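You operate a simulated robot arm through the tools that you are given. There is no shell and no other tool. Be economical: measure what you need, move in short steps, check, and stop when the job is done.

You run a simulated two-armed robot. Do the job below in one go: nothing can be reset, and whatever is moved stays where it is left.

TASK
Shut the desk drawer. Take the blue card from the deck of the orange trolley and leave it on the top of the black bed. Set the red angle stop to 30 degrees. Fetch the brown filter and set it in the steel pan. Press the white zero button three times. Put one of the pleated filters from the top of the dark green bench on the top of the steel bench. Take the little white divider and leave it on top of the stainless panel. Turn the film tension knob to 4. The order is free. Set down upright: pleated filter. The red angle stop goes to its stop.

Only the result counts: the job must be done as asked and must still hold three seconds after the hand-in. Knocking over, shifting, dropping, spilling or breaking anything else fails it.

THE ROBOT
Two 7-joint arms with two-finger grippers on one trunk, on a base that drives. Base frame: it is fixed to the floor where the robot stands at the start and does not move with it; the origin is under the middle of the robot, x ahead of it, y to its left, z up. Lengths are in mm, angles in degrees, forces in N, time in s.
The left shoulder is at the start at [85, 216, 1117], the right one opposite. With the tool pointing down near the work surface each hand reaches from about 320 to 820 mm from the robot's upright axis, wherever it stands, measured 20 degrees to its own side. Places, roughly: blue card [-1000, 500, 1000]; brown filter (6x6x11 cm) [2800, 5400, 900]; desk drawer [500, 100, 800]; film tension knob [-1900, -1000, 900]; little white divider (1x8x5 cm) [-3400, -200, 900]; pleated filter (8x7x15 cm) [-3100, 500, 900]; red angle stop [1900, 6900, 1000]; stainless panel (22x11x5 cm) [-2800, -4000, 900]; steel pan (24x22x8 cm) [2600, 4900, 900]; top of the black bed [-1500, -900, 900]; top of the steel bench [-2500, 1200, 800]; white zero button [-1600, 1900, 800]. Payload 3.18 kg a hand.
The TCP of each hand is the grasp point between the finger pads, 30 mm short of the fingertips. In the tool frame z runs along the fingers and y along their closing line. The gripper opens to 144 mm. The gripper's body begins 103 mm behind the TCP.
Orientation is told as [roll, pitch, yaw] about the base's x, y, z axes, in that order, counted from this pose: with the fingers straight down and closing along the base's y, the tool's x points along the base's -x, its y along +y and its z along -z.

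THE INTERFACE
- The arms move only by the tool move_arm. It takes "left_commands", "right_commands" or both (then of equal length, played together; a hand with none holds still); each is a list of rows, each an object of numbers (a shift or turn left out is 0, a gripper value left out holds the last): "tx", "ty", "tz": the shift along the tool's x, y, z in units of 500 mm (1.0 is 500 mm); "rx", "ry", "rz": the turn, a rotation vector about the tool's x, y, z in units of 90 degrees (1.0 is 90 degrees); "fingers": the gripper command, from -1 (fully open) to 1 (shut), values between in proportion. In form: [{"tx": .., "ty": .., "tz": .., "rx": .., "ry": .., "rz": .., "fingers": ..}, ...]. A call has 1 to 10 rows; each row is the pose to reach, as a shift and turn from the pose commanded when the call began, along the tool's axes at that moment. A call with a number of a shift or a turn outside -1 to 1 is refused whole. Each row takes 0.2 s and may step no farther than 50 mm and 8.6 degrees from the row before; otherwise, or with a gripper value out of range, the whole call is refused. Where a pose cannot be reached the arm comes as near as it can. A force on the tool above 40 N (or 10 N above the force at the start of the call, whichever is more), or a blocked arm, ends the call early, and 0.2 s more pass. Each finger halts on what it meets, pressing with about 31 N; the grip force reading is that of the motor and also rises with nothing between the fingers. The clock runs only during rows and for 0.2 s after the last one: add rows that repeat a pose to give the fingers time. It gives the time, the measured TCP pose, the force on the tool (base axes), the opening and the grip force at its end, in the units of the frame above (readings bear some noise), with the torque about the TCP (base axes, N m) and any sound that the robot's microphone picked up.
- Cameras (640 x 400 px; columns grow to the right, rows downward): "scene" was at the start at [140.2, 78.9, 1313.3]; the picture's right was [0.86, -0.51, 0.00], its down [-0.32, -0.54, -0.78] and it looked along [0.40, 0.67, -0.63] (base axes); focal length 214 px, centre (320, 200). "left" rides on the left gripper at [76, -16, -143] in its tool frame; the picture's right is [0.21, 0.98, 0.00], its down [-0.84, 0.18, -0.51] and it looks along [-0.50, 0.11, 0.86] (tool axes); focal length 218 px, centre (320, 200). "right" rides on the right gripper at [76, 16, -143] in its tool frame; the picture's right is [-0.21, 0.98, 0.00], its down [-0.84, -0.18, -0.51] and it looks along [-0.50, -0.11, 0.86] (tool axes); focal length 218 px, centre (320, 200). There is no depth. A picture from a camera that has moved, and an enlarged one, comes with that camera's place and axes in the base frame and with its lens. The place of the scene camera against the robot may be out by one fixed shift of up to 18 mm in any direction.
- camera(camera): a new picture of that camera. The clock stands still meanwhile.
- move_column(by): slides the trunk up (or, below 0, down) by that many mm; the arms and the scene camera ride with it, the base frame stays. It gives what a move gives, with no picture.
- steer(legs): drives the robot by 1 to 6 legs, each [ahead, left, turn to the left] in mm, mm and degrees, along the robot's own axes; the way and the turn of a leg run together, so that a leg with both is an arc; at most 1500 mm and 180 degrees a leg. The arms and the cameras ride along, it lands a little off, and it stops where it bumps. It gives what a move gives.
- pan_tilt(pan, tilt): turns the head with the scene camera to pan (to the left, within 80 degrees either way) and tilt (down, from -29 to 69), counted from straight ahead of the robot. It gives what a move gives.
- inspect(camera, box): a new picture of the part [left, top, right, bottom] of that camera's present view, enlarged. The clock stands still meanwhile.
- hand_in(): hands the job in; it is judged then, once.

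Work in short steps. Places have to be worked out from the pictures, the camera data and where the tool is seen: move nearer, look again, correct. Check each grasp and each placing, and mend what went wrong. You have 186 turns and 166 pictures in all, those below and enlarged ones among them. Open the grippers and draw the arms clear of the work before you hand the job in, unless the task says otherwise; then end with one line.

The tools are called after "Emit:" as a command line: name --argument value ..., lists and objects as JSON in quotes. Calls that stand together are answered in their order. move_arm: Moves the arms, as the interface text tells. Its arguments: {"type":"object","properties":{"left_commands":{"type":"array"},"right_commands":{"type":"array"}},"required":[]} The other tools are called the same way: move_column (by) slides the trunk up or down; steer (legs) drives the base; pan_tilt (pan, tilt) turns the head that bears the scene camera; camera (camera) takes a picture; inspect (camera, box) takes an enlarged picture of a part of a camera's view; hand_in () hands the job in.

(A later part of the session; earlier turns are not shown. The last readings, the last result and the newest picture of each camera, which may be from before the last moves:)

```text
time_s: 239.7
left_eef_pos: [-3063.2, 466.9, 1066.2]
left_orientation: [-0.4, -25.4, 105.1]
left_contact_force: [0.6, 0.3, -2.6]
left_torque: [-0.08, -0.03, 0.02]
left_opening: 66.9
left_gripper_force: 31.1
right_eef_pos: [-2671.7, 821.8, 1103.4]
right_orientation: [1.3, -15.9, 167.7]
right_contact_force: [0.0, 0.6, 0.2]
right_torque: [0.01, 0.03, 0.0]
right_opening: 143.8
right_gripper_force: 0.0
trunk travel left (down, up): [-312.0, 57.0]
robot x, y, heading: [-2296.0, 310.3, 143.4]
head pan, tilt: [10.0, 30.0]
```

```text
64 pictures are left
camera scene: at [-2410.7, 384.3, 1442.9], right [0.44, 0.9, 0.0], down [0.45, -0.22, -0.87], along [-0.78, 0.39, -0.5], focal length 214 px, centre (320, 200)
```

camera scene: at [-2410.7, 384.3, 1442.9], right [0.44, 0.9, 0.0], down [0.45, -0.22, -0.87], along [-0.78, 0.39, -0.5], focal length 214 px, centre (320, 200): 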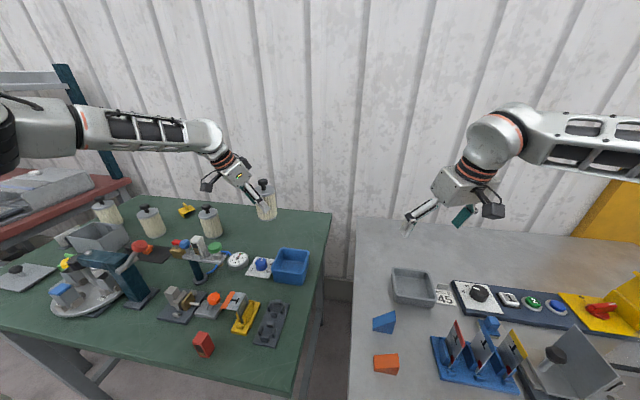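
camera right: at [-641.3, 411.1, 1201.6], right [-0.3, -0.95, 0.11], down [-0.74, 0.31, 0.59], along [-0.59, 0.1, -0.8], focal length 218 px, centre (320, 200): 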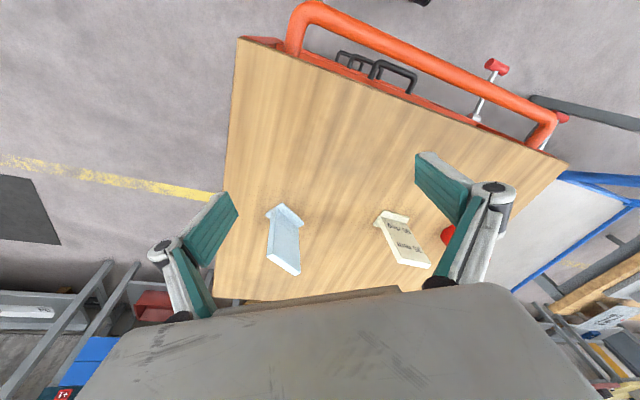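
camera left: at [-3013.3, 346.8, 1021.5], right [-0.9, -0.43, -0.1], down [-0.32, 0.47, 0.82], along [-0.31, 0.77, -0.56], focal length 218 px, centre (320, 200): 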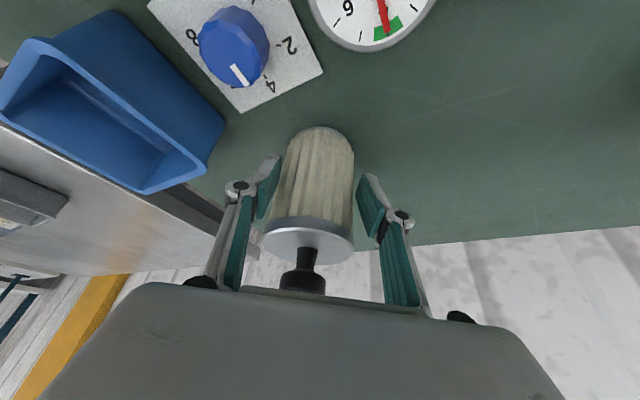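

The filter is up. A free spot on the steel bench lies left of and just behind the grey tray. I raise the trunk, move sideways 413 mm so the filter comes above it, and look.

Emit:
move_column --by 50

Emit:
steer --legs '[[7, -413, 0]]'

Emit:
camera --camera "left"

Emit:
camera --camera "scene"

```text
time_s: 240.6
left_eef_pos: [-3063.8, 466.8, 1112.5]
left_orientation: [-0.5, -25.5, 105.1]
left_contact_force: [0.2, 0.7, -2.5]
left_torque: [-0.05, 0.01, -0.04]
left_opening: 66.9
left_gripper_force: 30.9
right_eef_pos: [-2673.7, 821.0, 1152.2]
right_orientation: [1.4, -15.8, 167.7]
right_contact_force: [0.2, -0.2, -0.1]
right_torque: [0.03, 0.02, 0.0]
right_opening: 144.2
right_gripper_force: 0.0
trunk travel left (down, up): [-362.0, 7.0]
robot x, y, heading: [-2297.0, 314.1, 143.7]
head pan, tilt: [10.0, 30.0]
```

```text
time_s: 244.7
left_eef_pos: [-2829.2, 799.5, 1112.7]
left_orientation: [-0.5, -25.5, 105.1]
left_contact_force: [1.0, -0.5, -1.6]
left_torque: [-0.07, 0.01, 0.01]
left_opening: 67.1
left_gripper_force: 31.0
right_eef_pos: [-2437.1, 1152.4, 1153.6]
right_orientation: [1.4, -16.0, 167.8]
right_contact_force: [0.2, 0.0, 0.2]
right_torque: [-0.02, -0.02, 0.01]
right_opening: 144.0
right_gripper_force: 0.1
trunk travel left (down, up): [-362.0, 7.0]
robot x, y, heading: [-2061.8, 646.5, 143.4]
head pan, tilt: [10.0, 30.0]
```

```text
63 pictures are left
camera left: at [-2779.2, 676.8, 1208.0], right [-0.9, -0.43, -0.1], down [-0.32, 0.48, 0.82], along [-0.31, 0.76, -0.57], focal length 218 px, centre (320, 200)
```

left: 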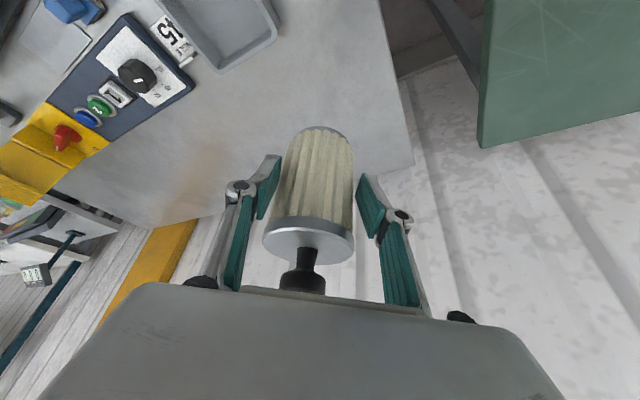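

```text
62 pictures are left
camera scene: at [-2174.7, 715.4, 1492.4], right [0.44, 0.9, 0.0], down [0.45, -0.22, -0.87], along [-0.78, 0.38, -0.5], focal length 214 px, centre (320, 200)
```

scene: 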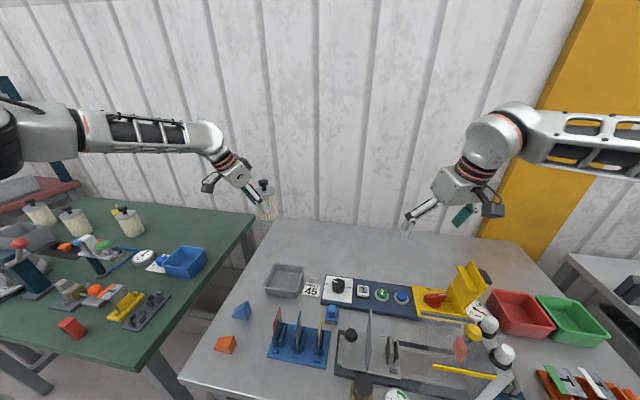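

Straight below the filter is free bench, ~75 mm from the edge and ~110 mm from the tray. Bench z ≈ 870–890, so contact comes near TCP z≈945–960. I lower the trunk by 110 mm, then look.

Emit:
move_column --by -110

Emit:
camera --camera "left"

Emit:
inspect --camera "scene" --box '[200, 120, 360, 280]'

```text
time_s: 246.1
left_eef_pos: [-2826.8, 798.7, 1003.6]
left_orientation: [-0.4, -25.6, 105.2]
left_contact_force: [-0.1, -0.5, -2.5]
left_torque: [-0.09, 0.03, 0.02]
left_opening: 67.2
left_gripper_force: 31.2
right_eef_pos: [-2438.2, 1153.0, 1044.5]
right_orientation: [1.3, -15.9, 167.8]
right_contact_force: [0.1, -0.5, -0.5]
right_torque: [-0.02, 0.01, 0.01]
right_opening: 144.1
right_gripper_force: 0.1
trunk travel left (down, up): [-252.0, 117.0]
robot x, y, heading: [-2061.9, 645.0, 143.8]
head pan, tilt: [10.0, 30.0]
```

```text
61 pictures are left
camera left: at [-2778.5, 676.4, 1099.4], right [-0.9, -0.43, -0.1], down [-0.32, 0.47, 0.82], along [-0.31, 0.77, -0.56], focal length 218 px, centre (320, 200)
```

left: 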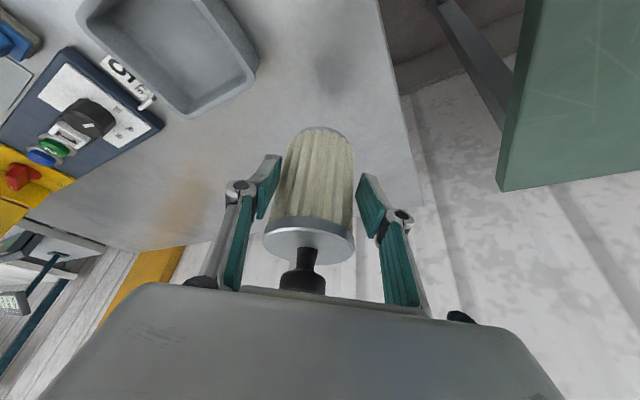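

```text
2.50 times, centred on (280, 200) of scene
camera zoom: at [-2190.3, 726.8, 1381.6], right [0.44, 0.9, 0.0], down [0.45, -0.22, -0.87], along [-0.78, 0.38, -0.5], focal length 536 px, centre (420, 200)
```

zoom: 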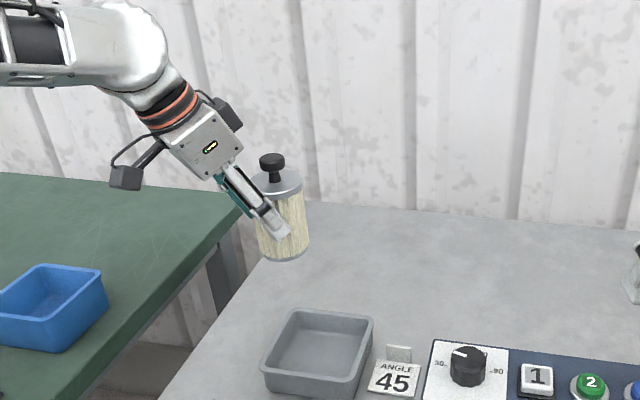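

Bench z ≈874, so contact near TCP 946. I lower by the arm, last bit in small steps.

Emit:
move_arm --left_commands '[{"tx": 0.017, "tz": 0.036}, {"tx": 0.034, "tz": 0.072}, {"tx": 0.039, "tz": 0.081}]'

Emit:
move_arm --left_commands '[{"tx": 0.003, "tz": 0.007}, {"tx": 0.006, "tz": 0.013}]'

Emit:
move_arm --left_commands '[{"tx": 0.003, "tz": 0.007}]'

```text
time_s: 246.9
left_eef_pos: [-2827.8, 799.1, 956.4]
left_orientation: [-0.5, -25.5, 105.2]
left_contact_force: [0.1, 0.2, -2.0]
left_torque: [-0.06, -0.01, 0.0]
left_opening: 67.0
left_gripper_force: 30.0
right_eef_pos: [-2436.8, 1152.8, 1043.1]
right_orientation: [1.4, -16.0, 167.8]
right_contact_force: [-0.2, 0.2, 0.7]
right_torque: [0.01, 0.01, 0.0]
right_opening: 143.8
right_gripper_force: 0.1
trunk travel left (down, up): [-252.0, 117.0]
robot x, y, heading: [-2063.8, 642.1, 143.7]
head pan, tilt: [10.0, 30.0]
```

```text
time_s: 247.5
left_eef_pos: [-2827.3, 798.6, 949.0]
left_orientation: [-0.6, -25.5, 105.2]
left_contact_force: [0.0, 0.4, -1.9]
left_torque: [-0.09, 0.0, 0.01]
left_opening: 66.6
left_gripper_force: 30.5
right_eef_pos: [-2436.9, 1154.7, 1043.6]
right_orientation: [1.4, -15.9, 167.8]
right_contact_force: [0.3, 0.0, 0.7]
right_torque: [0.01, -0.02, 0.02]
right_opening: 143.8
right_gripper_force: 0.0
trunk travel left (down, up): [-252.0, 117.0]
robot x, y, heading: [-2060.3, 641.9, 143.7]
head pan, tilt: [10.0, 30.0]
```

```text
time_s: 247.9
left_eef_pos: [-2826.8, 799.0, 946.1]
left_orientation: [-0.5, -25.5, 105.2]
left_contact_force: [-0.2, -1.1, -1.2]
left_torque: [-0.1, 0.0, 0.04]
left_opening: 67.1
left_gripper_force: 30.7
right_eef_pos: [-2436.7, 1153.3, 1043.1]
right_orientation: [1.5, -15.9, 167.8]
right_contact_force: [0.2, 0.1, -1.2]
right_torque: [0.02, -0.01, 0.02]
right_opening: 144.3
right_gripper_force: 0.1
trunk travel left (down, up): [-252.0, 117.0]
robot x, y, heading: [-2059.6, 644.5, 143.9]
head pan, tilt: [10.0, 30.0]
```

Still hanging free (−1 to −2 N of weight); I continue down in ~4 mm steps.

Emit:
move_arm --left_commands '[{"tx": 0.003, "tz": 0.007}]'

Emit:
move_arm --left_commands '[{"tx": 0.003, "tz": 0.007}]'

Emit:
move_arm --left_commands '[{"tx": 0.003, "tz": 0.007}]'

```text
time_s: 248.3
left_eef_pos: [-2826.4, 798.5, 941.3]
left_orientation: [-0.6, -25.3, 105.1]
left_contact_force: [0.8, 0.3, -2.5]
left_torque: [-0.07, -0.02, 0.03]
left_opening: 67.1
left_gripper_force: 30.9
right_eef_pos: [-2438.9, 1153.6, 1043.4]
right_orientation: [1.4, -15.8, 167.8]
right_contact_force: [0.0, 0.6, 0.1]
right_torque: [-0.01, 0.0, -0.03]
right_opening: 143.8
right_gripper_force: 0.0
trunk travel left (down, up): [-252.0, 117.0]
robot x, y, heading: [-2061.3, 644.5, 143.5]
head pan, tilt: [10.0, 30.0]
```

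```text
time_s: 248.7
left_eef_pos: [-2827.6, 799.5, 936.9]
left_orientation: [-0.5, -25.5, 105.1]
left_contact_force: [-0.5, 0.1, -2.1]
left_torque: [-0.07, -0.06, -0.02]
left_opening: 66.9
left_gripper_force: 31.5
right_eef_pos: [-2438.4, 1153.1, 1044.4]
right_orientation: [1.4, -15.8, 167.8]
right_contact_force: [0.1, 0.4, 0.5]
right_torque: [0.04, 0.0, 0.01]
right_opening: 143.9
right_gripper_force: 0.1
trunk travel left (down, up): [-252.0, 117.0]
robot x, y, heading: [-2061.4, 645.5, 143.5]
head pan, tilt: [10.0, 30.0]
```

```text
time_s: 249.1
left_eef_pos: [-2829.0, 799.0, 934.4]
left_orientation: [-0.5, -25.5, 105.2]
left_contact_force: [1.7, -0.1, -2.0]
left_torque: [-0.05, -0.02, 0.0]
left_opening: 66.8
left_gripper_force: 31.1
right_eef_pos: [-2438.7, 1153.5, 1042.5]
right_orientation: [1.3, -15.9, 167.8]
right_contact_force: [-0.3, 0.3, 0.1]
right_torque: [0.01, -0.01, -0.02]
right_opening: 144.1
right_gripper_force: 0.0
trunk travel left (down, up): [-252.0, 117.0]
robot x, y, heading: [-2061.1, 643.3, 143.6]
head pan, tilt: [10.0, 30.0]
```

Emit:
inspect --camera "scene" --box '[220, 150, 340, 260]'

Emit:
move_arm --left_commands '[{"tx": 0.003, "tz": 0.007}]'

Emit:
move_arm --left_commands '[{"tx": 0.003, "tz": 0.007}]'

```text
3.64 times, centred on (280, 205) of scene
camera zoom: at [-2191.3, 727.3, 1381.2], right [0.44, 0.9, 0.0], down [0.45, -0.22, -0.87], along [-0.78, 0.38, -0.5], focal length 780 px, centre (466, 182)
```

zoom: 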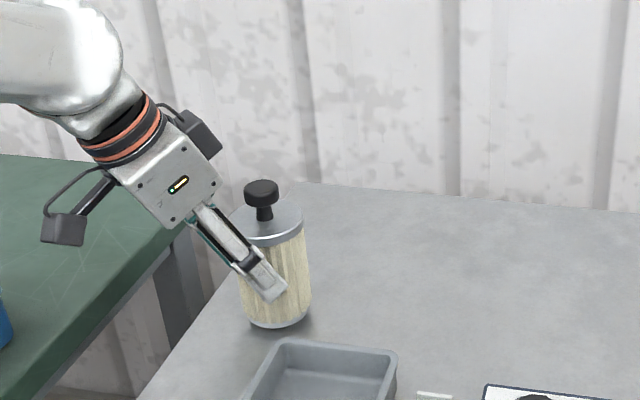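

```text
time_s: 249.5
left_eef_pos: [-2828.1, 800.9, 930.4]
left_orientation: [-0.5, -25.5, 105.2]
left_contact_force: [0.7, -0.7, -2.5]
left_torque: [-0.04, 0.0, 0.0]
left_opening: 67.2
left_gripper_force: 31.2
right_eef_pos: [-2438.7, 1152.7, 1041.8]
right_orientation: [1.4, -15.9, 167.8]
right_contact_force: [0.5, 0.5, 0.4]
right_torque: [0.01, 0.02, 0.01]
right_opening: 143.9
right_gripper_force: 0.0
trunk travel left (down, up): [-252.0, 117.0]
robot x, y, heading: [-2062.2, 646.4, 143.7]
head pan, tilt: [10.0, 30.0]
```

```text
time_s: 249.9
left_eef_pos: [-2828.1, 799.5, 926.5]
left_orientation: [-0.4, -25.4, 105.2]
left_contact_force: [0.4, 0.0, -2.2]
left_torque: [-0.04, -0.03, 0.0]
left_opening: 67.1
left_gripper_force: 30.7
right_eef_pos: [-2437.6, 1152.3, 1043.2]
right_orientation: [1.4, -16.0, 167.9]
right_contact_force: [-0.2, -0.7, 0.9]
right_torque: [0.03, -0.02, 0.0]
right_opening: 144.1
right_gripper_force: 0.0
trunk travel left (down, up): [-252.0, 117.0]
robot x, y, heading: [-2061.9, 647.9, 143.5]
head pan, tilt: [10.0, 30.0]
```

Very close now (the picking height was 925.6). More small steps.

Emit:
move_arm --left_commands '[{"tx": 0.003, "tz": 0.006}]'

Emit:
move_arm --left_commands '[{"tx": 0.003, "tz": 0.006}]'

Emit:
move_arm --left_commands '[{"tx": 0.003, "tz": 0.006}]'

```text
time_s: 250.3
left_eef_pos: [-2828.1, 799.2, 925.6]
left_orientation: [-0.4, -25.6, 105.2]
left_contact_force: [1.2, -1.2, 5.5]
left_torque: [0.12, -0.2, -0.06]
left_opening: 67.1
left_gripper_force: 31.2
right_eef_pos: [-2437.1, 1154.3, 1043.8]
right_orientation: [1.5, -15.9, 167.9]
right_contact_force: [0.8, 1.1, -0.2]
right_torque: [-0.01, 0.01, 0.01]
right_opening: 144.3
right_gripper_force: 0.1
trunk travel left (down, up): [-252.0, 117.0]
robot x, y, heading: [-2060.9, 648.4, 143.5]
head pan, tilt: [10.0, 30.0]
```

```text
time_s: 250.7
left_eef_pos: [-2827.8, 800.3, 924.7]
left_orientation: [-0.3, -25.9, 105.2]
left_contact_force: [-2.0, -7.3, 20.8]
left_torque: [-0.08, 0.15, 0.01]
left_opening: 67.1
left_gripper_force: 30.9
right_eef_pos: [-2436.4, 1152.0, 1045.9]
right_orientation: [1.4, -15.9, 167.9]
right_contact_force: [0.0, 0.1, -0.1]
right_torque: [-0.01, -0.01, -0.02]
right_opening: 144.4
right_gripper_force: 0.2
trunk travel left (down, up): [-252.0, 117.0]
robot x, y, heading: [-2060.6, 644.9, 143.7]
head pan, tilt: [10.0, 30.0]
```

```text
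time_s: 251.1
left_eef_pos: [-2826.8, 802.2, 921.1]
left_orientation: [-0.3, -25.9, 105.2]
left_contact_force: [-6.0, -3.2, 24.4]
left_torque: [0.47, 0.39, 0.0]
left_opening: 67.5
left_gripper_force: 30.5
right_eef_pos: [-2437.1, 1152.8, 1045.1]
right_orientation: [1.4, -16.0, 167.8]
right_contact_force: [0.0, 0.3, 0.3]
right_torque: [0.02, -0.05, 0.03]
right_opening: 143.8
right_gripper_force: 0.1
trunk travel left (down, up): [-252.0, 117.0]
robot x, y, heading: [-2065.1, 647.4, 143.6]
head pan, tilt: [10.0, 30.0]
```

Contact (24 N). I ease up 4 mm, open, and withdraw along the fingers.

Emit:
move_arm --left_commands '[{"tx": -0.003, "tz": -0.007}, {"tx": -0.003, "tz": -0.007, "fingers": -0.2}, {"tx": -0.003, "tz": -0.007, "fingers": -0.5}, {"tx": -0.003, "tz": -0.007, "fingers": -0.5}, {"tx": -0.003, "tz": -0.08, "fingers": -0.5}, {"tx": -0.003, "tz": -0.16, "fingers": -0.5}, {"tx": -0.003, "tz": -0.24, "fingers": -0.5}, {"tx": -0.003, "tz": -0.32, "fingers": -0.5}, {"tx": -0.003, "tz": -0.38, "fingers": -0.5}]'

Emit:
camera --camera "scene"

```text
time_s: 253.1
left_eef_pos: [-2806.0, 724.4, 1092.3]
left_orientation: [-0.5, -25.4, 105.2]
left_contact_force: [-0.3, -0.5, -0.4]
left_torque: [0.02, 0.0, 0.0]
left_opening: 108.1
left_gripper_force: 0.0
right_eef_pos: [-2438.0, 1151.8, 1043.9]
right_orientation: [1.4, -15.9, 167.8]
right_contact_force: [-0.2, -0.6, -0.6]
right_torque: [0.03, 0.02, 0.02]
right_opening: 143.6
right_gripper_force: 0.0
trunk travel left (down, up): [-252.0, 117.0]
robot x, y, heading: [-2062.7, 644.9, 143.4]
head pan, tilt: [10.0, 30.0]
```

```text
58 pictures are left
camera scene: at [-2190.3, 726.9, 1381.4], right [0.44, 0.9, 0.0], down [0.45, -0.22, -0.87], along [-0.78, 0.38, -0.5], focal length 214 px, centre (320, 200)
```

scene: 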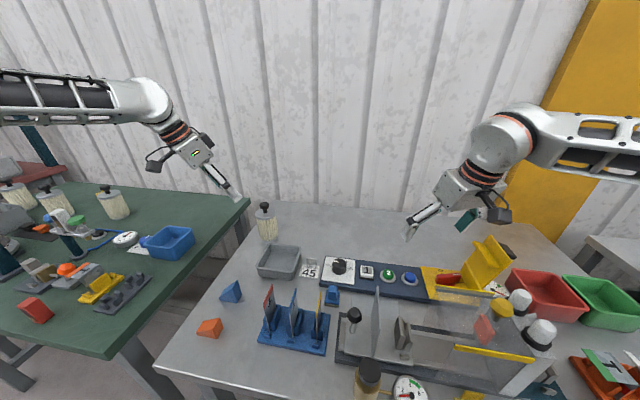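

The filter stands upright on the steel bench. Next the little white divider on the red bench; I level the hand, back off, and drive along the aisle.

Emit:
move_arm --left_commands '[{"ry": 0.09}, {"ry": 0.18, "fingers": -0.5}, {"ry": 0.28, "fingers": -0.5}]'

Emit:
move_column --by 60

Emit:
steer --legs '[[-230, 0, 0], [0, 1110, 0]]'

Emit:
camera --camera "scene"

```text
refused: row 3 steps farther than a row can; nothing moved
```

```text
time_s: 254.1
left_eef_pos: [-2809.5, 721.1, 1148.6]
left_orientation: [-0.4, -25.3, 105.2]
left_contact_force: [0.1, -0.2, 0.2]
left_torque: [-0.01, -0.03, 0.02]
left_opening: 107.9
left_gripper_force: 0.0
right_eef_pos: [-2438.1, 1153.8, 1102.6]
right_orientation: [1.5, -15.8, 167.8]
right_contact_force: [-1.0, 0.2, 0.0]
right_torque: [-0.03, 0.0, -0.02]
right_opening: 144.1
right_gripper_force: 0.0
trunk travel left (down, up): [-312.0, 57.0]
robot x, y, heading: [-2060.6, 642.6, 143.5]
head pan, tilt: [10.0, 30.0]
```

```text
time_s: 265.5
left_eef_pos: [-3276.3, -331.6, 1149.2]
left_orientation: [-0.5, -25.5, 106.5]
left_contact_force: [0.8, 1.0, 0.0]
left_torque: [-0.01, 0.01, 0.0]
left_opening: 108.0
left_gripper_force: 0.1
right_eef_pos: [-2916.4, 108.9, 1102.2]
right_orientation: [1.4, -15.9, 169.1]
right_contact_force: [0.3, 0.1, 1.1]
right_torque: [-0.02, 0.02, 0.01]
right_opening: 144.2
right_gripper_force: 0.0
trunk travel left (down, up): [-312.0, 57.0]
robot x, y, heading: [-2531.0, -393.9, 144.7]
head pan, tilt: [10.0, 30.0]
```

```text
57 pictures are left
camera scene: at [-2644.9, -324.1, 1442.9], right [0.42, 0.91, 0.0], down [0.45, -0.21, -0.87], along [-0.78, 0.37, -0.5], focal length 214 px, centre (320, 200)
```

scene: 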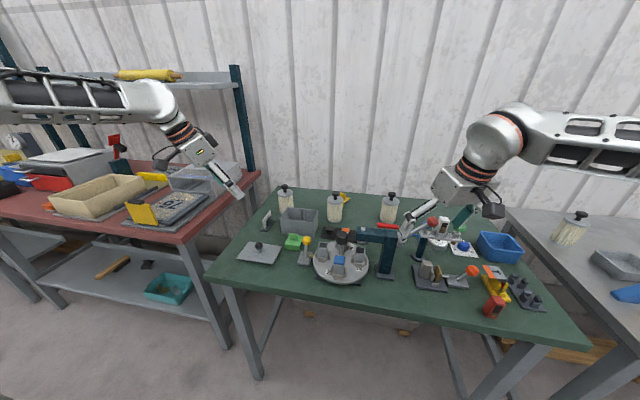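

The white plate on the left part of the green bench, at about (−3440,−200), fits the divider. I zoom.

Emit:
inspect --camera "scene" --box '[220, 170, 340, 270]'

```text
4.00 times, centred on (280, 220) of scene
camera zoom: at [-2644.9, -324.1, 1442.9], right [0.42, 0.91, 0.0], down [0.45, -0.21, -0.87], along [-0.78, 0.37, -0.5], focal length 858 px, centre (480, 120)
```

zoom: 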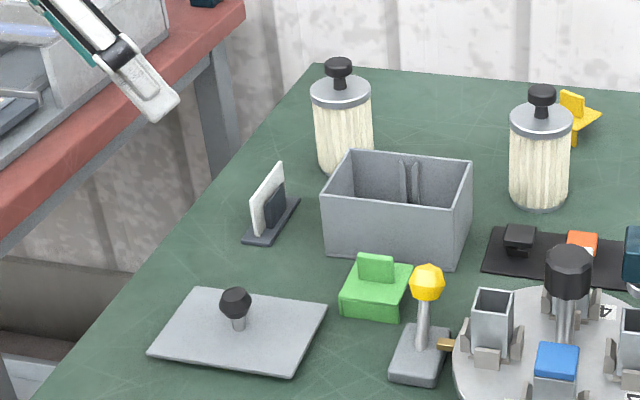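

It is a thin plate standing in a black stand, along bearing ≈138°, at about (−3444,−208). I drive 190 mm ahead, level the hand above it and look down.

Emit:
steer --legs '[[190, 0, 0]]'

Emit:
move_arm --left_commands '[{"ry": 0.09}, {"ry": 0.18}, {"ry": 0.27}, {"ry": 0.28, "tx": 0.06}, {"ry": 0.28, "tx": 0.12}]'

Emit:
camera --camera "left"

```text
time_s: 267.0
left_eef_pos: [-3432.7, -226.3, 1147.8]
left_orientation: [-0.5, -25.5, 106.7]
left_contact_force: [-0.1, 0.1, -0.6]
left_torque: [-0.01, -0.03, 0.0]
left_opening: 108.1
left_gripper_force: 0.0
right_eef_pos: [-3074.2, 215.9, 1102.8]
right_orientation: [1.4, -15.9, 169.3]
right_contact_force: [-0.8, -0.5, 0.0]
right_torque: [-0.02, -0.03, 0.02]
right_opening: 144.1
right_gripper_force: 0.0
trunk travel left (down, up): [-312.0, 57.0]
robot x, y, heading: [-2682.6, -283.1, 145.0]
head pan, tilt: [10.0, 30.0]
```

```text
time_s: 268.2
left_eef_pos: [-3417.6, -278.0, 1124.9]
left_orientation: [-0.4, -0.4, 106.5]
left_contact_force: [0.2, -0.1, -0.5]
left_torque: [0.0, -0.06, 0.0]
left_opening: 108.0
left_gripper_force: 0.0
right_eef_pos: [-3073.3, 214.1, 1104.9]
right_orientation: [1.4, -15.8, 169.2]
right_contact_force: [0.4, 0.2, 0.3]
right_torque: [0.01, -0.03, 0.03]
right_opening: 144.1
right_gripper_force: 0.0
trunk travel left (down, up): [-312.0, 57.0]
robot x, y, heading: [-2684.7, -281.5, 144.9]
head pan, tilt: [10.0, 30.0]
```

```text
55 pictures are left
camera left: at [-3381.3, -348.4, 1267.6], right [-0.88, -0.48, -0.01], down [-0.41, 0.75, 0.51], along [-0.24, 0.45, -0.86], focal length 218 px, centre (320, 200)
```

left: 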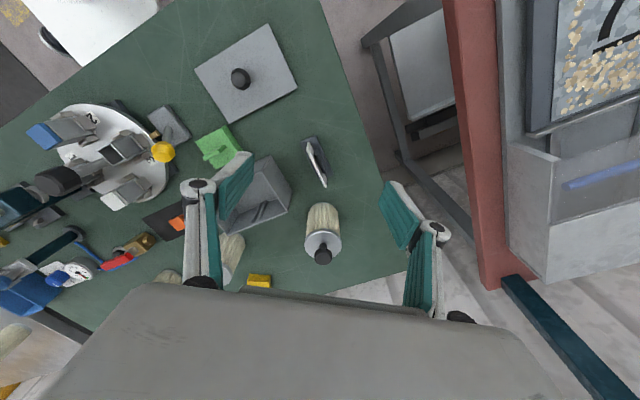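

The divider is near the view's centre. I zoom for its shape and angle.

Emit:
inspect --camera "left" --box '[280, 120, 360, 200]'

```text
5.00 times, centred on (320, 160) of left
camera zoom: at [-3381.3, -348.4, 1267.6], right [-0.88, -0.48, -0.01], down [-0.41, 0.75, 0.51], along [-0.24, 0.45, -0.86], focal length 1091 px, centre (320, 400)
```

zoom: 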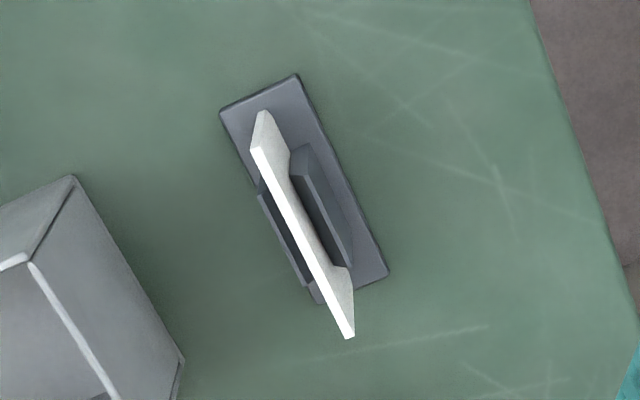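

The plate's top edge runs (−3415,−237)→(−3477,−191), centre (−3446,−214), bearing 143°. I shift the base a little (30 ahead, 50 right), then bring the hand above with yaw 143°.

Emit:
steer --legs '[[30, -50, 0]]'

```text
time_s: 269.4
left_eef_pos: [-3413.4, -217.1, 1125.7]
left_orientation: [-0.3, -0.4, 106.3]
left_contact_force: [-0.1, 0.1, -0.1]
left_torque: [0.0, 0.0, -0.03]
left_opening: 108.0
left_gripper_force: 0.0
right_eef_pos: [-3068.2, 274.8, 1102.6]
right_orientation: [1.4, -15.9, 169.2]
right_contact_force: [-0.8, -0.1, -0.5]
right_torque: [-0.02, 0.01, 0.01]
right_opening: 144.2
right_gripper_force: 0.1
trunk travel left (down, up): [-312.0, 57.0]
robot x, y, heading: [-2678.6, -224.3, 144.9]
head pan, tilt: [10.0, 30.0]
```

Now above the plate: yaw to 143.4, jaws at ~58 mm, z ≈ 1010.

Emit:
move_arm --left_commands '[{"tx": -0.005, "ty": 0.012, "tz": 0.04, "rz": -0.083, "fingers": 0.2}, {"tx": -0.01, "ty": 0.025, "tz": 0.08, "rz": -0.165}, {"tx": -0.015, "ty": 0.037, "tz": 0.12, "rz": -0.248}, {"tx": -0.02, "ty": 0.05, "tz": 0.17, "rz": -0.33}, {"tx": -0.024, "ty": 0.062, "tz": 0.23, "rz": -0.412}]'

Emit:
inspect --camera "left" --box '[240, 90, 400, 220]'

```text
time_s: 270.6
left_eef_pos: [-3446.6, -215.6, 1008.4]
left_orientation: [-0.5, -0.1, 143.6]
left_contact_force: [0.3, 0.0, 0.3]
left_torque: [-0.01, -0.02, 0.01]
left_opening: 57.8
left_gripper_force: 0.1
right_eef_pos: [-3069.6, 274.7, 1104.1]
right_orientation: [1.4, -15.9, 169.1]
right_contact_force: [-0.3, -0.7, 0.4]
right_torque: [0.03, 0.02, 0.02]
right_opening: 144.0
right_gripper_force: 0.1
trunk travel left (down, up): [-312.0, 57.0]
robot x, y, heading: [-2680.8, -222.3, 145.2]
head pan, tilt: [10.0, 30.0]
```

```text
3.08 times, centred on (320, 155) of left
camera zoom: at [-3377.2, -249.1, 1152.2], right [-0.41, -0.91, -0.01], down [-0.79, 0.35, 0.51], along [-0.46, 0.22, -0.86], focal length 672 px, centre (320, 338)
```

zoom: 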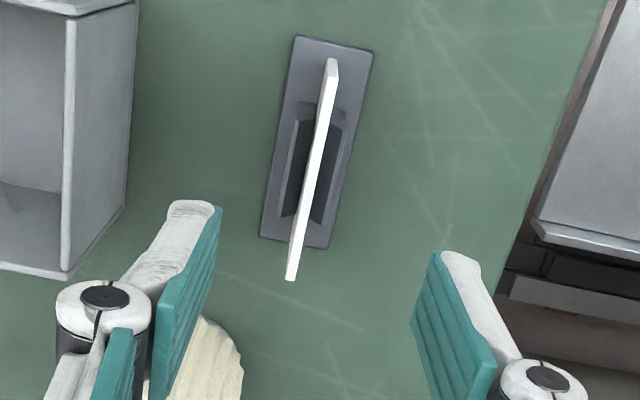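

Alignment is good (5 mm off in closing direction). I correct and lower to z≈935 to check the depth.

Emit:
move_arm --left_commands '[{"ty": -0.01, "tz": 0.07}, {"ty": -0.01, "tz": 0.12}, {"ty": -0.01, "tz": 0.147}]'

Emit:
inspect --camera "left" --box '[240, 90, 400, 220]'

Emit:
inspect --camera "scene" --box '[230, 160, 330, 260]'

```text
time_s: 271.4
left_eef_pos: [-3443.2, -209.0, 936.8]
left_orientation: [-0.5, 0.0, 143.6]
left_contact_force: [-0.4, -0.2, -0.6]
left_torque: [0.0, -0.02, 0.03]
left_opening: 57.2
left_gripper_force: 0.0
right_eef_pos: [-3069.0, 274.7, 1103.5]
right_orientation: [1.4, -15.9, 169.2]
right_contact_force: [-0.5, -0.1, 0.7]
right_torque: [0.04, 0.0, 0.0]
right_opening: 144.1
right_gripper_force: 0.0
trunk travel left (down, up): [-312.0, 57.0]
robot x, y, heading: [-2681.3, -225.9, 144.9]
head pan, tilt: [10.0, 30.0]
```

```text
3.08 times, centred on (320, 155) of left
camera zoom: at [-3372.9, -242.9, 1079.5], right [-0.41, -0.91, -0.01], down [-0.79, 0.35, 0.51], along [-0.46, 0.22, -0.86], focal length 672 px, centre (320, 338)
```

zoom: 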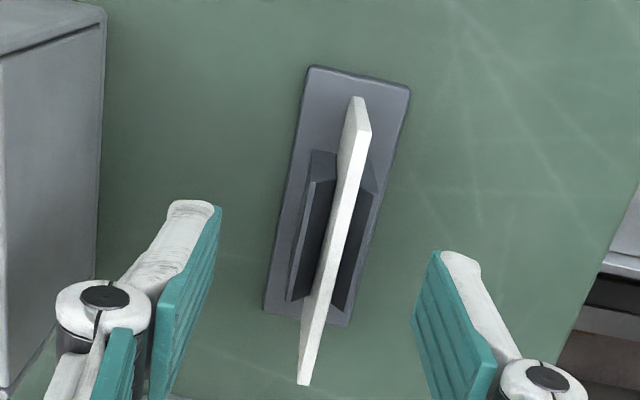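

```text
4.00 times, centred on (280, 210) of scene
camera zoom: at [-2796.6, -156.2, 1442.8], right [0.42, 0.91, 0.0], down [0.45, -0.21, -0.87], along [-0.78, 0.37, -0.5], focal length 858 px, centre (480, 160)
```

zoom: 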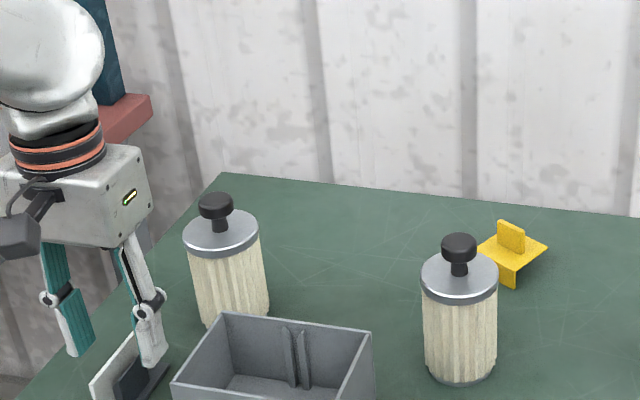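

Fingertips already overlap the plate's top by ~10 mm. I lower 5 mm more, close, and check.

Emit:
move_arm --left_commands '[{"tz": 0.01}, {"tz": 0.01, "fingers": 0.6}, {"tz": 0.01, "fingers": 1}, {"tz": 0.01, "fingers": 1}]'

Emit:
inspect --camera "left" --box '[240, 90, 400, 220]'

```text
time_s: 272.4
left_eef_pos: [-3441.9, -208.9, 932.2]
left_orientation: [-0.6, 0.0, 143.5]
left_contact_force: [-0.5, 1.0, 0.2]
left_torque: [-0.01, -0.03, 0.0]
left_opening: 0.1
left_gripper_force: 30.5
right_eef_pos: [-3070.0, 274.7, 1104.1]
right_orientation: [1.4, -15.9, 169.2]
right_contact_force: [0.2, -0.5, -0.5]
right_torque: [0.01, 0.0, 0.0]
right_opening: 143.9
right_gripper_force: 0.0
trunk travel left (down, up): [-312.0, 57.0]
robot x, y, heading: [-2679.5, -224.9, 145.4]
head pan, tilt: [10.0, 30.0]
```

```text
3.08 times, centred on (320, 155) of left
camera zoom: at [-3372.4, -242.6, 1075.4], right [-0.41, -0.91, -0.01], down [-0.79, 0.35, 0.51], along [-0.46, 0.22, -0.86], focal length 672 px, centre (320, 338)
```

zoom: 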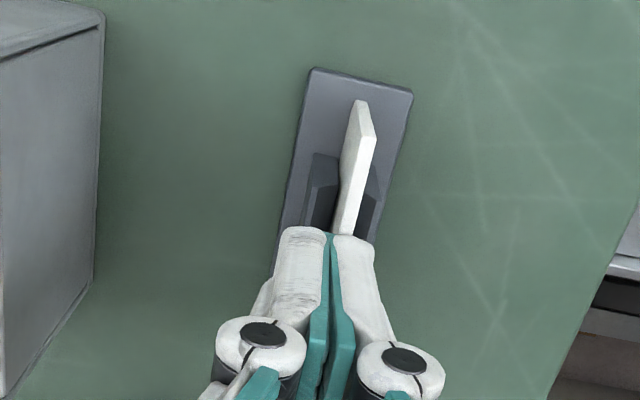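

The fingers closed over the top edge without it; the plate is lower than thought. I open, lower 16 mm, and close again.

Emit:
move_arm --left_commands '[{"fingers": 0.3}, {"fingers": 0.3}, {"tz": 0.016, "fingers": 0.3}, {"tz": 0.032, "fingers": 0.3}, {"tz": 0.032, "fingers": 1}, {"tz": 0.032, "fingers": 1}, {"tz": 0.032, "fingers": 1}]'

Emit:
inspect --camera "left" --box '[240, 90, 400, 220]'

```text
time_s: 273.9
left_eef_pos: [-3443.9, -213.1, 916.2]
left_orientation: [-0.3, 0.0, 143.5]
left_contact_force: [-9.4, -9.2, 0.9]
left_torque: [-0.54, 0.29, -0.35]
left_opening: 20.6
left_gripper_force: 45.2
right_eef_pos: [-3070.4, 272.7, 1103.3]
right_orientation: [1.3, -16.0, 169.4]
right_contact_force: [-0.2, 1.0, 0.8]
right_torque: [-0.01, 0.01, -0.01]
right_opening: 144.4
right_gripper_force: 0.1
trunk travel left (down, up): [-312.0, 57.0]
robot x, y, heading: [-2679.2, -224.4, 145.1]
head pan, tilt: [10.0, 30.0]
```

```text
3.08 times, centred on (320, 155) of left
camera zoom: at [-3374.3, -245.6, 1059.1], right [-0.41, -0.91, -0.01], down [-0.79, 0.35, 0.51], along [-0.46, 0.21, -0.86], focal length 672 px, centre (320, 338)
```

zoom: 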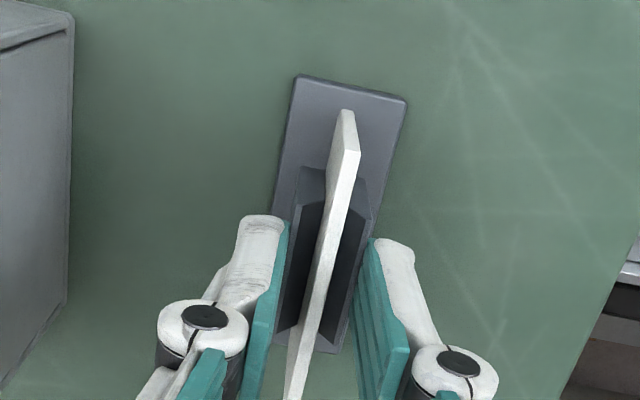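

At that depth the jaws squeezed the holder's cheeks (20.6 mm) instead. The free strip lies between; I open, rise 7 mm, and close.

Emit:
move_arm --left_commands '[{"fingers": 0.3}, {"fingers": 0.3}, {"tz": -0.007, "fingers": 0.3}, {"tz": -0.014, "fingers": 0.3}, {"tz": -0.014, "fingers": 1}, {"tz": -0.014, "fingers": 1}, {"tz": -0.014, "fingers": 1}]'

```text
time_s: 275.6
left_eef_pos: [-3445.4, -210.2, 922.7]
left_orientation: [-0.6, 0.0, 143.5]
left_contact_force: [-4.9, -5.8, 0.1]
left_torque: [-0.25, 0.16, 0.01]
left_opening: 5.9
left_gripper_force: 31.1
right_eef_pos: [-3069.5, 273.8, 1103.0]
right_orientation: [1.4, -15.9, 169.4]
right_contact_force: [1.6, -0.2, -0.4]
right_torque: [-0.04, -0.01, -0.01]
right_opening: 144.1
right_gripper_force: 0.0
trunk travel left (down, up): [-312.0, 57.0]
robot x, y, heading: [-2683.3, -224.1, 144.7]
head pan, tilt: [10.0, 30.0]
```

Opening 5.9 mm — that is the plate alone. I lift slowly.

Emit:
move_arm --left_commands '[{"tz": -0.02}, {"tz": -0.04}, {"tz": -0.08}, {"tz": -0.14}, {"tz": -0.22}]'

Emit:
camera --camera "left"

```text
time_s: 276.8
left_eef_pos: [-3443.1, -212.2, 1033.8]
left_orientation: [-0.5, 0.0, 143.5]
left_contact_force: [0.4, 0.1, -1.0]
left_torque: [0.0, 0.02, -0.02]
left_opening: 5.9
left_gripper_force: 31.0
right_eef_pos: [-3068.4, 273.6, 1102.7]
right_orientation: [1.4, -16.0, 169.3]
right_contact_force: [0.2, -0.5, -0.3]
right_torque: [-0.04, 0.01, 0.04]
right_opening: 144.0
right_gripper_force: 0.1
trunk travel left (down, up): [-312.0, 57.0]
robot x, y, heading: [-2680.1, -227.7, 145.1]
head pan, tilt: [10.0, 30.0]
```

```text
48 pictures are left
camera left: at [-3373.0, -245.2, 1176.7], right [-0.41, -0.91, -0.01], down [-0.79, 0.35, 0.51], along [-0.46, 0.22, -0.86], focal length 218 px, centre (320, 200)
```

left: 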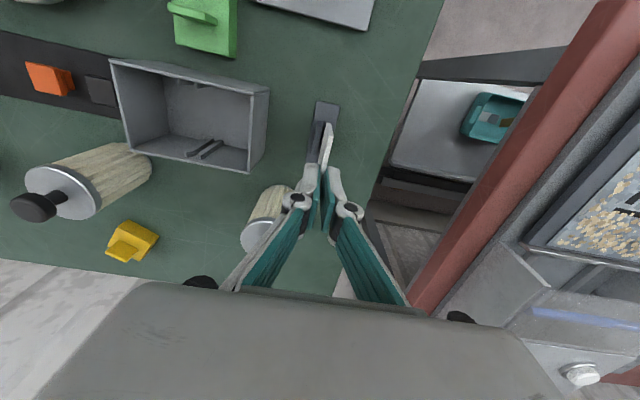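

The divider is up and its stand stayed put. I look along the aisle towards the far end for a way to the stainless panel.

Emit:
pan_tilt --pan 78 --tilt 15

Emit:
camera --camera "scene"

```text
time_s: 278.1
left_eef_pos: [-3443.5, -211.2, 1033.0]
left_orientation: [-0.6, 0.0, 143.5]
left_contact_force: [0.0, -1.0, -0.2]
left_torque: [0.0, 0.03, 0.02]
left_opening: 6.0
left_gripper_force: 31.3
right_eef_pos: [-3068.7, 272.9, 1104.1]
right_orientation: [1.3, -15.9, 169.3]
right_contact_force: [-0.2, -1.3, -0.3]
right_torque: [-0.01, 0.0, 0.0]
right_opening: 143.5
right_gripper_force: 0.2
trunk travel left (down, up): [-312.0, 57.0]
robot x, y, heading: [-2682.1, -226.3, 145.1]
head pan, tilt: [78.0, 15.0]
```

```text
47 pictures are left
camera scene: at [-2782.5, -258.1, 1467.0], right [-0.68, 0.73, 0.0], down [0.19, 0.18, -0.97], along [-0.71, -0.66, -0.26], focal length 214 px, centre (320, 200)
```

scene: 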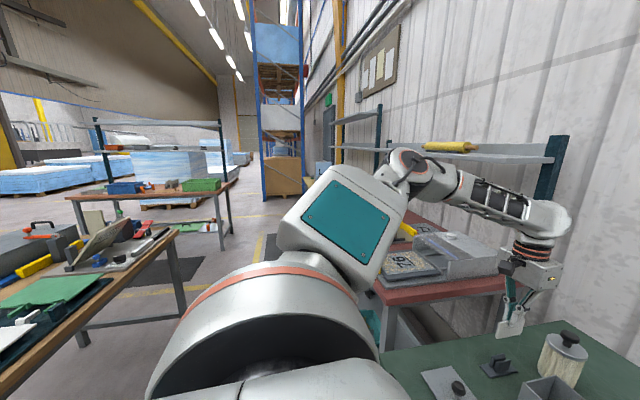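

The far table stands across the aisle's end with open floor before it. I back off, turn left to face down the aisle, drive past the wood table's end and then sideways toward the panel's place.

Emit:
move_column --by 50

Emit:
steer --legs '[[-140, 0, 0], [0, 0, 88], [1500, 0, 0], [500, 0, 0]]'

Emit:
pan_tilt --pan 30 --tilt 25

Emit:
camera --camera "scene"

```text
time_s: 279.1
left_eef_pos: [-3441.9, -211.0, 1081.6]
left_orientation: [-0.6, 0.0, 143.5]
left_contact_force: [-0.2, 0.4, -0.3]
left_torque: [0.03, 0.03, 0.0]
left_opening: 6.1
left_gripper_force: 30.9
right_eef_pos: [-3069.1, 274.3, 1155.1]
right_orientation: [1.5, -15.9, 169.2]
right_contact_force: [0.8, 0.0, -0.3]
right_torque: [0.02, -0.03, 0.01]
right_opening: 144.3
right_gripper_force: 0.1
trunk travel left (down, up): [-362.0, 7.0]
robot x, y, heading: [-2676.6, -224.3, 144.8]
head pan, tilt: [78.0, 15.0]
```

```text
time_s: 293.7
left_eef_pos: [-3800.1, -2673.8, 1081.3]
left_orientation: [-0.4, 0.0, -129.1]
left_contact_force: [-0.6, 0.0, -0.2]
left_torque: [0.0, -0.02, 0.01]
left_opening: 6.0
left_gripper_force: 30.8
right_eef_pos: [-4267.9, -2278.2, 1153.2]
right_orientation: [1.5, -15.9, -103.4]
right_contact_force: [0.2, 0.8, -0.5]
right_torque: [-0.01, -0.02, 0.01]
right_opening: 143.8
right_gripper_force: 0.1
trunk travel left (down, up): [-362.0, 7.0]
robot x, y, heading: [-3750.6, -1911.6, -127.6]
head pan, tilt: [78.0, 15.0]
```

```text
time_s: 294.9
left_eef_pos: [-3799.7, -2672.3, 1082.4]
left_orientation: [-0.5, 0.0, -129.1]
left_contact_force: [-0.9, -0.7, 0.3]
left_torque: [0.01, 0.02, -0.01]
left_opening: 6.2
left_gripper_force: 31.5
right_eef_pos: [-4267.3, -2278.6, 1153.7]
right_orientation: [1.3, -15.9, -103.3]
right_contact_force: [0.0, 0.6, -0.9]
right_torque: [0.02, 0.03, 0.02]
right_opening: 144.0
right_gripper_force: 0.1
trunk travel left (down, up): [-362.0, 7.0]
robot x, y, heading: [-3753.4, -1910.3, -127.4]
head pan, tilt: [30.0, 25.0]
```

```text
46 pictures are left
camera scene: at [-3788.2, -2029.6, 1500.4], right [-0.99, 0.13, 0.0], down [0.05, 0.42, -0.91], along [-0.12, -0.9, -0.42], focal length 214 px, centre (320, 200)
```

scene: 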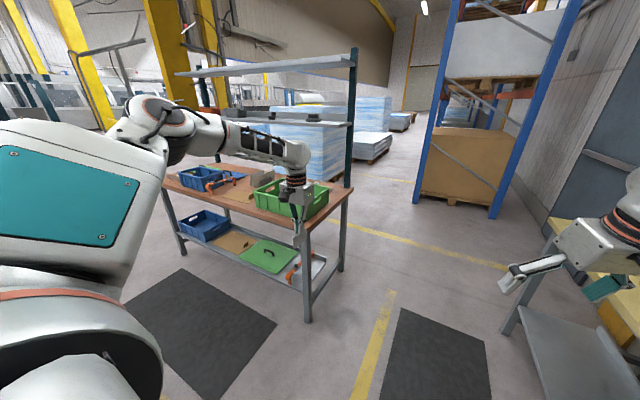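

The far table's near edge is at a≈4740, the panel at its left end. I slide left along its front and stop 470 mm short of it.

Emit:
steer --legs '[[0, 1500, 0], [0, 117, 0], [380, 0, 0]]'

Emit:
pan_tilt --pan 15 --tilt 35

Emit:
camera --camera "scene"

Emit:
camera --camera "left"

```text
time_s: 311.5
left_eef_pos: [-2741.5, -3957.7, 1082.9]
left_orientation: [-0.5, 0.1, -128.9]
left_contact_force: [-0.5, -0.3, -0.1]
left_torque: [0.05, 0.0, 0.0]
left_opening: 6.2
left_gripper_force: 30.6
right_eef_pos: [-3211.3, -3561.5, 1153.2]
right_orientation: [1.5, -15.9, -103.1]
right_contact_force: [0.6, -1.3, 0.0]
right_torque: [-0.02, -0.04, 0.0]
right_opening: 143.7
right_gripper_force: 0.1
trunk travel left (down, up): [-362.0, 7.0]
robot x, y, heading: [-2694.3, -3192.6, -127.2]
head pan, tilt: [30.0, 25.0]
```

```text
time_s: 312.3
left_eef_pos: [-2740.0, -3957.0, 1082.2]
left_orientation: [-0.5, 0.0, -128.9]
left_contact_force: [0.2, 0.5, -1.0]
left_torque: [-0.02, 0.02, 0.0]
left_opening: 5.9
left_gripper_force: 31.0
right_eef_pos: [-3210.1, -3561.7, 1154.2]
right_orientation: [1.4, -15.8, -103.1]
right_contact_force: [-0.4, 0.6, -0.4]
right_torque: [-0.01, -0.01, 0.0]
right_opening: 144.2
right_gripper_force: 0.0
trunk travel left (down, up): [-362.0, 7.0]
robot x, y, heading: [-2696.7, -3195.2, -127.3]
head pan, tilt: [15.0, 35.0]
```

```text
45 pictures are left
camera scene: at [-2753.0, -3302.9, 1484.7], right [-0.93, 0.38, 0.0], down [0.22, 0.53, -0.82], along [-0.31, -0.76, -0.57], focal length 214 px, centre (320, 200)
```

scene: 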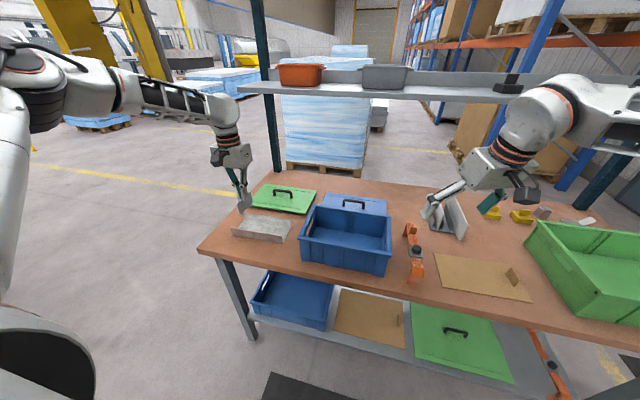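

```text
44 pictures are left
camera left: at [-2704.6, -3888.1, 1225.8], right [0.89, -0.45, -0.01], down [-0.39, -0.77, 0.51], along [-0.24, -0.45, -0.86], focal length 218 px, centre (320, 200)
```

left: 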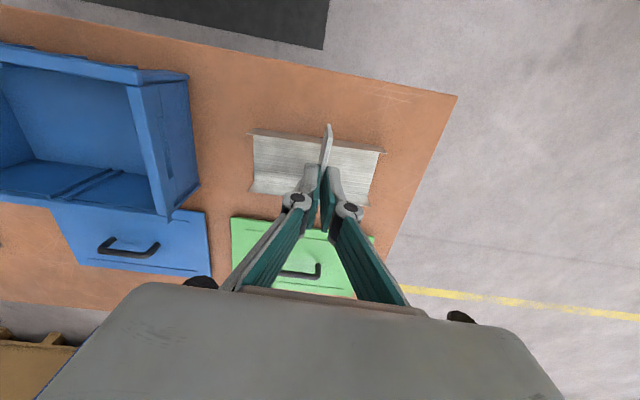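

The stainless sheet panel lies right under the held divider. I zoom to see its shape.

Emit:
inspect --camera "scene" --box '[200, 180, 320, 270]'

Emit:
inspect --camera "left" --box '[230, 100, 410, 230]'

```text
4.44 times, centred on (260, 225) of scene
camera zoom: at [-2753.0, -3302.9, 1484.7], right [-0.93, 0.38, 0.0], down [0.22, 0.53, -0.82], along [-0.31, -0.76, -0.57], focal length 953 px, centre (587, 89)
```

zoom: 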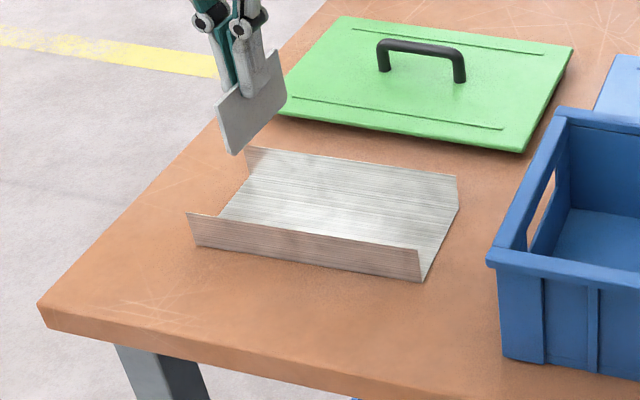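

```text
3.08 times, centred on (320, 165) of left
camera zoom: at [-2704.6, -3888.1, 1225.8], right [0.89, -0.45, -0.01], down [-0.39, -0.77, 0.51], along [-0.24, -0.45, -0.86], focal length 672 px, centre (320, 308)
```

zoom: 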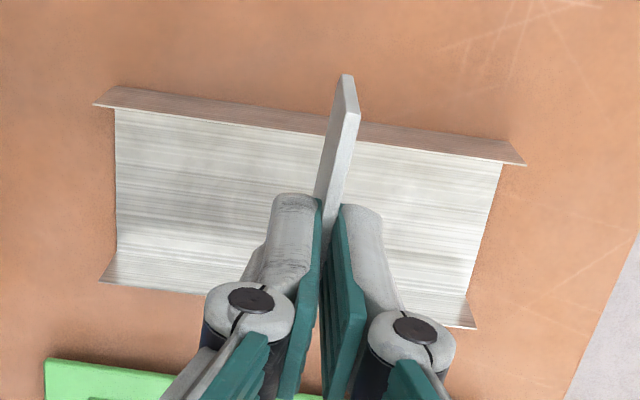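

It is a U-shaped sheet with upturned flanges, web ≈220×110 mm, its middle ≈(−2786,−4019). I drive 90 mm ahead so the divider hangs over the middle, then lower to z≈970 and check.

Emit:
steer --legs '[[90, 0, 0]]'

Emit:
move_arm --left_commands '[{"tx": 0.028, "tz": 0.06}, {"tx": 0.028, "tz": 0.14}, {"tx": 0.028, "tz": 0.22}]'

Emit:
inspect --camera "left" --box '[230, 60, 410, 230]'

Emit:
inspect --camera "scene" --box '[200, 170, 340, 290]'

```text
time_s: 313.4
left_eef_pos: [-2796.9, -4026.8, 1082.2]
left_orientation: [-0.5, 0.1, -129.1]
left_contact_force: [0.2, 0.0, 0.3]
left_torque: [0.03, -0.03, 0.01]
left_opening: 5.8
left_gripper_force: 31.4
right_eef_pos: [-3266.4, -3631.8, 1153.3]
right_orientation: [1.4, -15.9, -103.4]
right_contact_force: [0.9, 0.4, -0.2]
right_torque: [-0.01, -0.04, 0.0]
right_opening: 144.0
right_gripper_force: 0.0
trunk travel left (down, up): [-362.0, 7.0]
robot x, y, heading: [-2752.3, -3264.9, -127.6]
head pan, tilt: [15.0, 35.0]
```

```text
time_s: 314.2
left_eef_pos: [-2791.0, -4015.0, 972.3]
left_orientation: [-0.5, -0.2, -129.0]
left_contact_force: [0.4, -0.6, -0.5]
left_torque: [0.05, 0.02, 0.02]
left_opening: 6.0
left_gripper_force: 31.0
right_eef_pos: [-3264.6, -3632.5, 1154.6]
right_orientation: [1.5, -15.9, -103.3]
right_contact_force: [0.4, 0.7, 0.3]
right_torque: [0.0, 0.03, 0.02]
right_opening: 143.7
right_gripper_force: 0.1
trunk travel left (down, up): [-362.0, 7.0]
robot x, y, heading: [-2749.0, -3266.0, -127.2]
head pan, tilt: [15.0, 35.0]
```

```text
2.35 times, centred on (320, 145) of left
camera zoom: at [-2754.9, -3946.9, 1115.5], right [0.89, -0.45, -0.01], down [-0.39, -0.77, 0.51], along [-0.24, -0.45, -0.86], focal length 514 px, centre (320, 329)
```

zoom: 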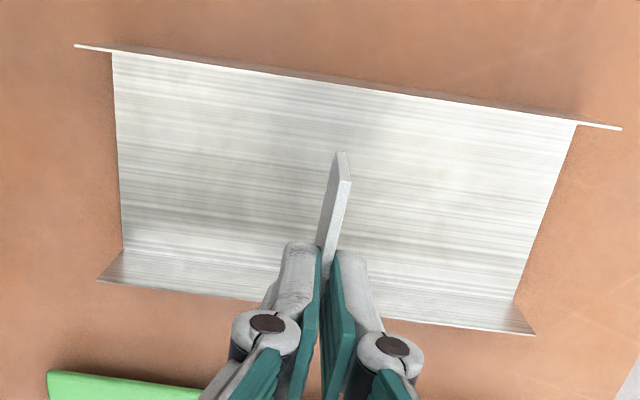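

```text
3.33 times, centred on (270, 230) of scene
camera zoom: at [-2807.1, -3373.7, 1484.6], right [-0.92, 0.38, 0.0], down [0.22, 0.53, -0.82], along [-0.31, -0.76, -0.57], focal length 715 px, centre (487, 100)
```

zoom: 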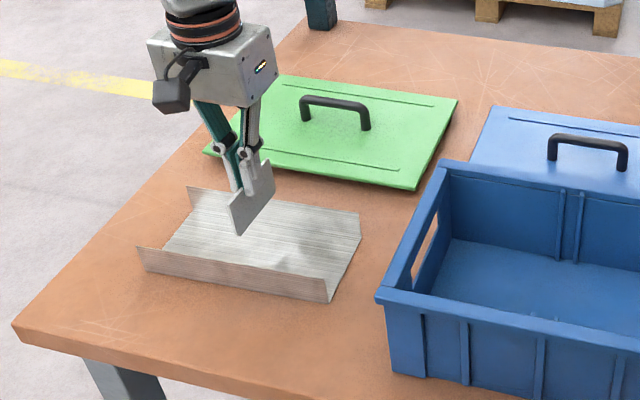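

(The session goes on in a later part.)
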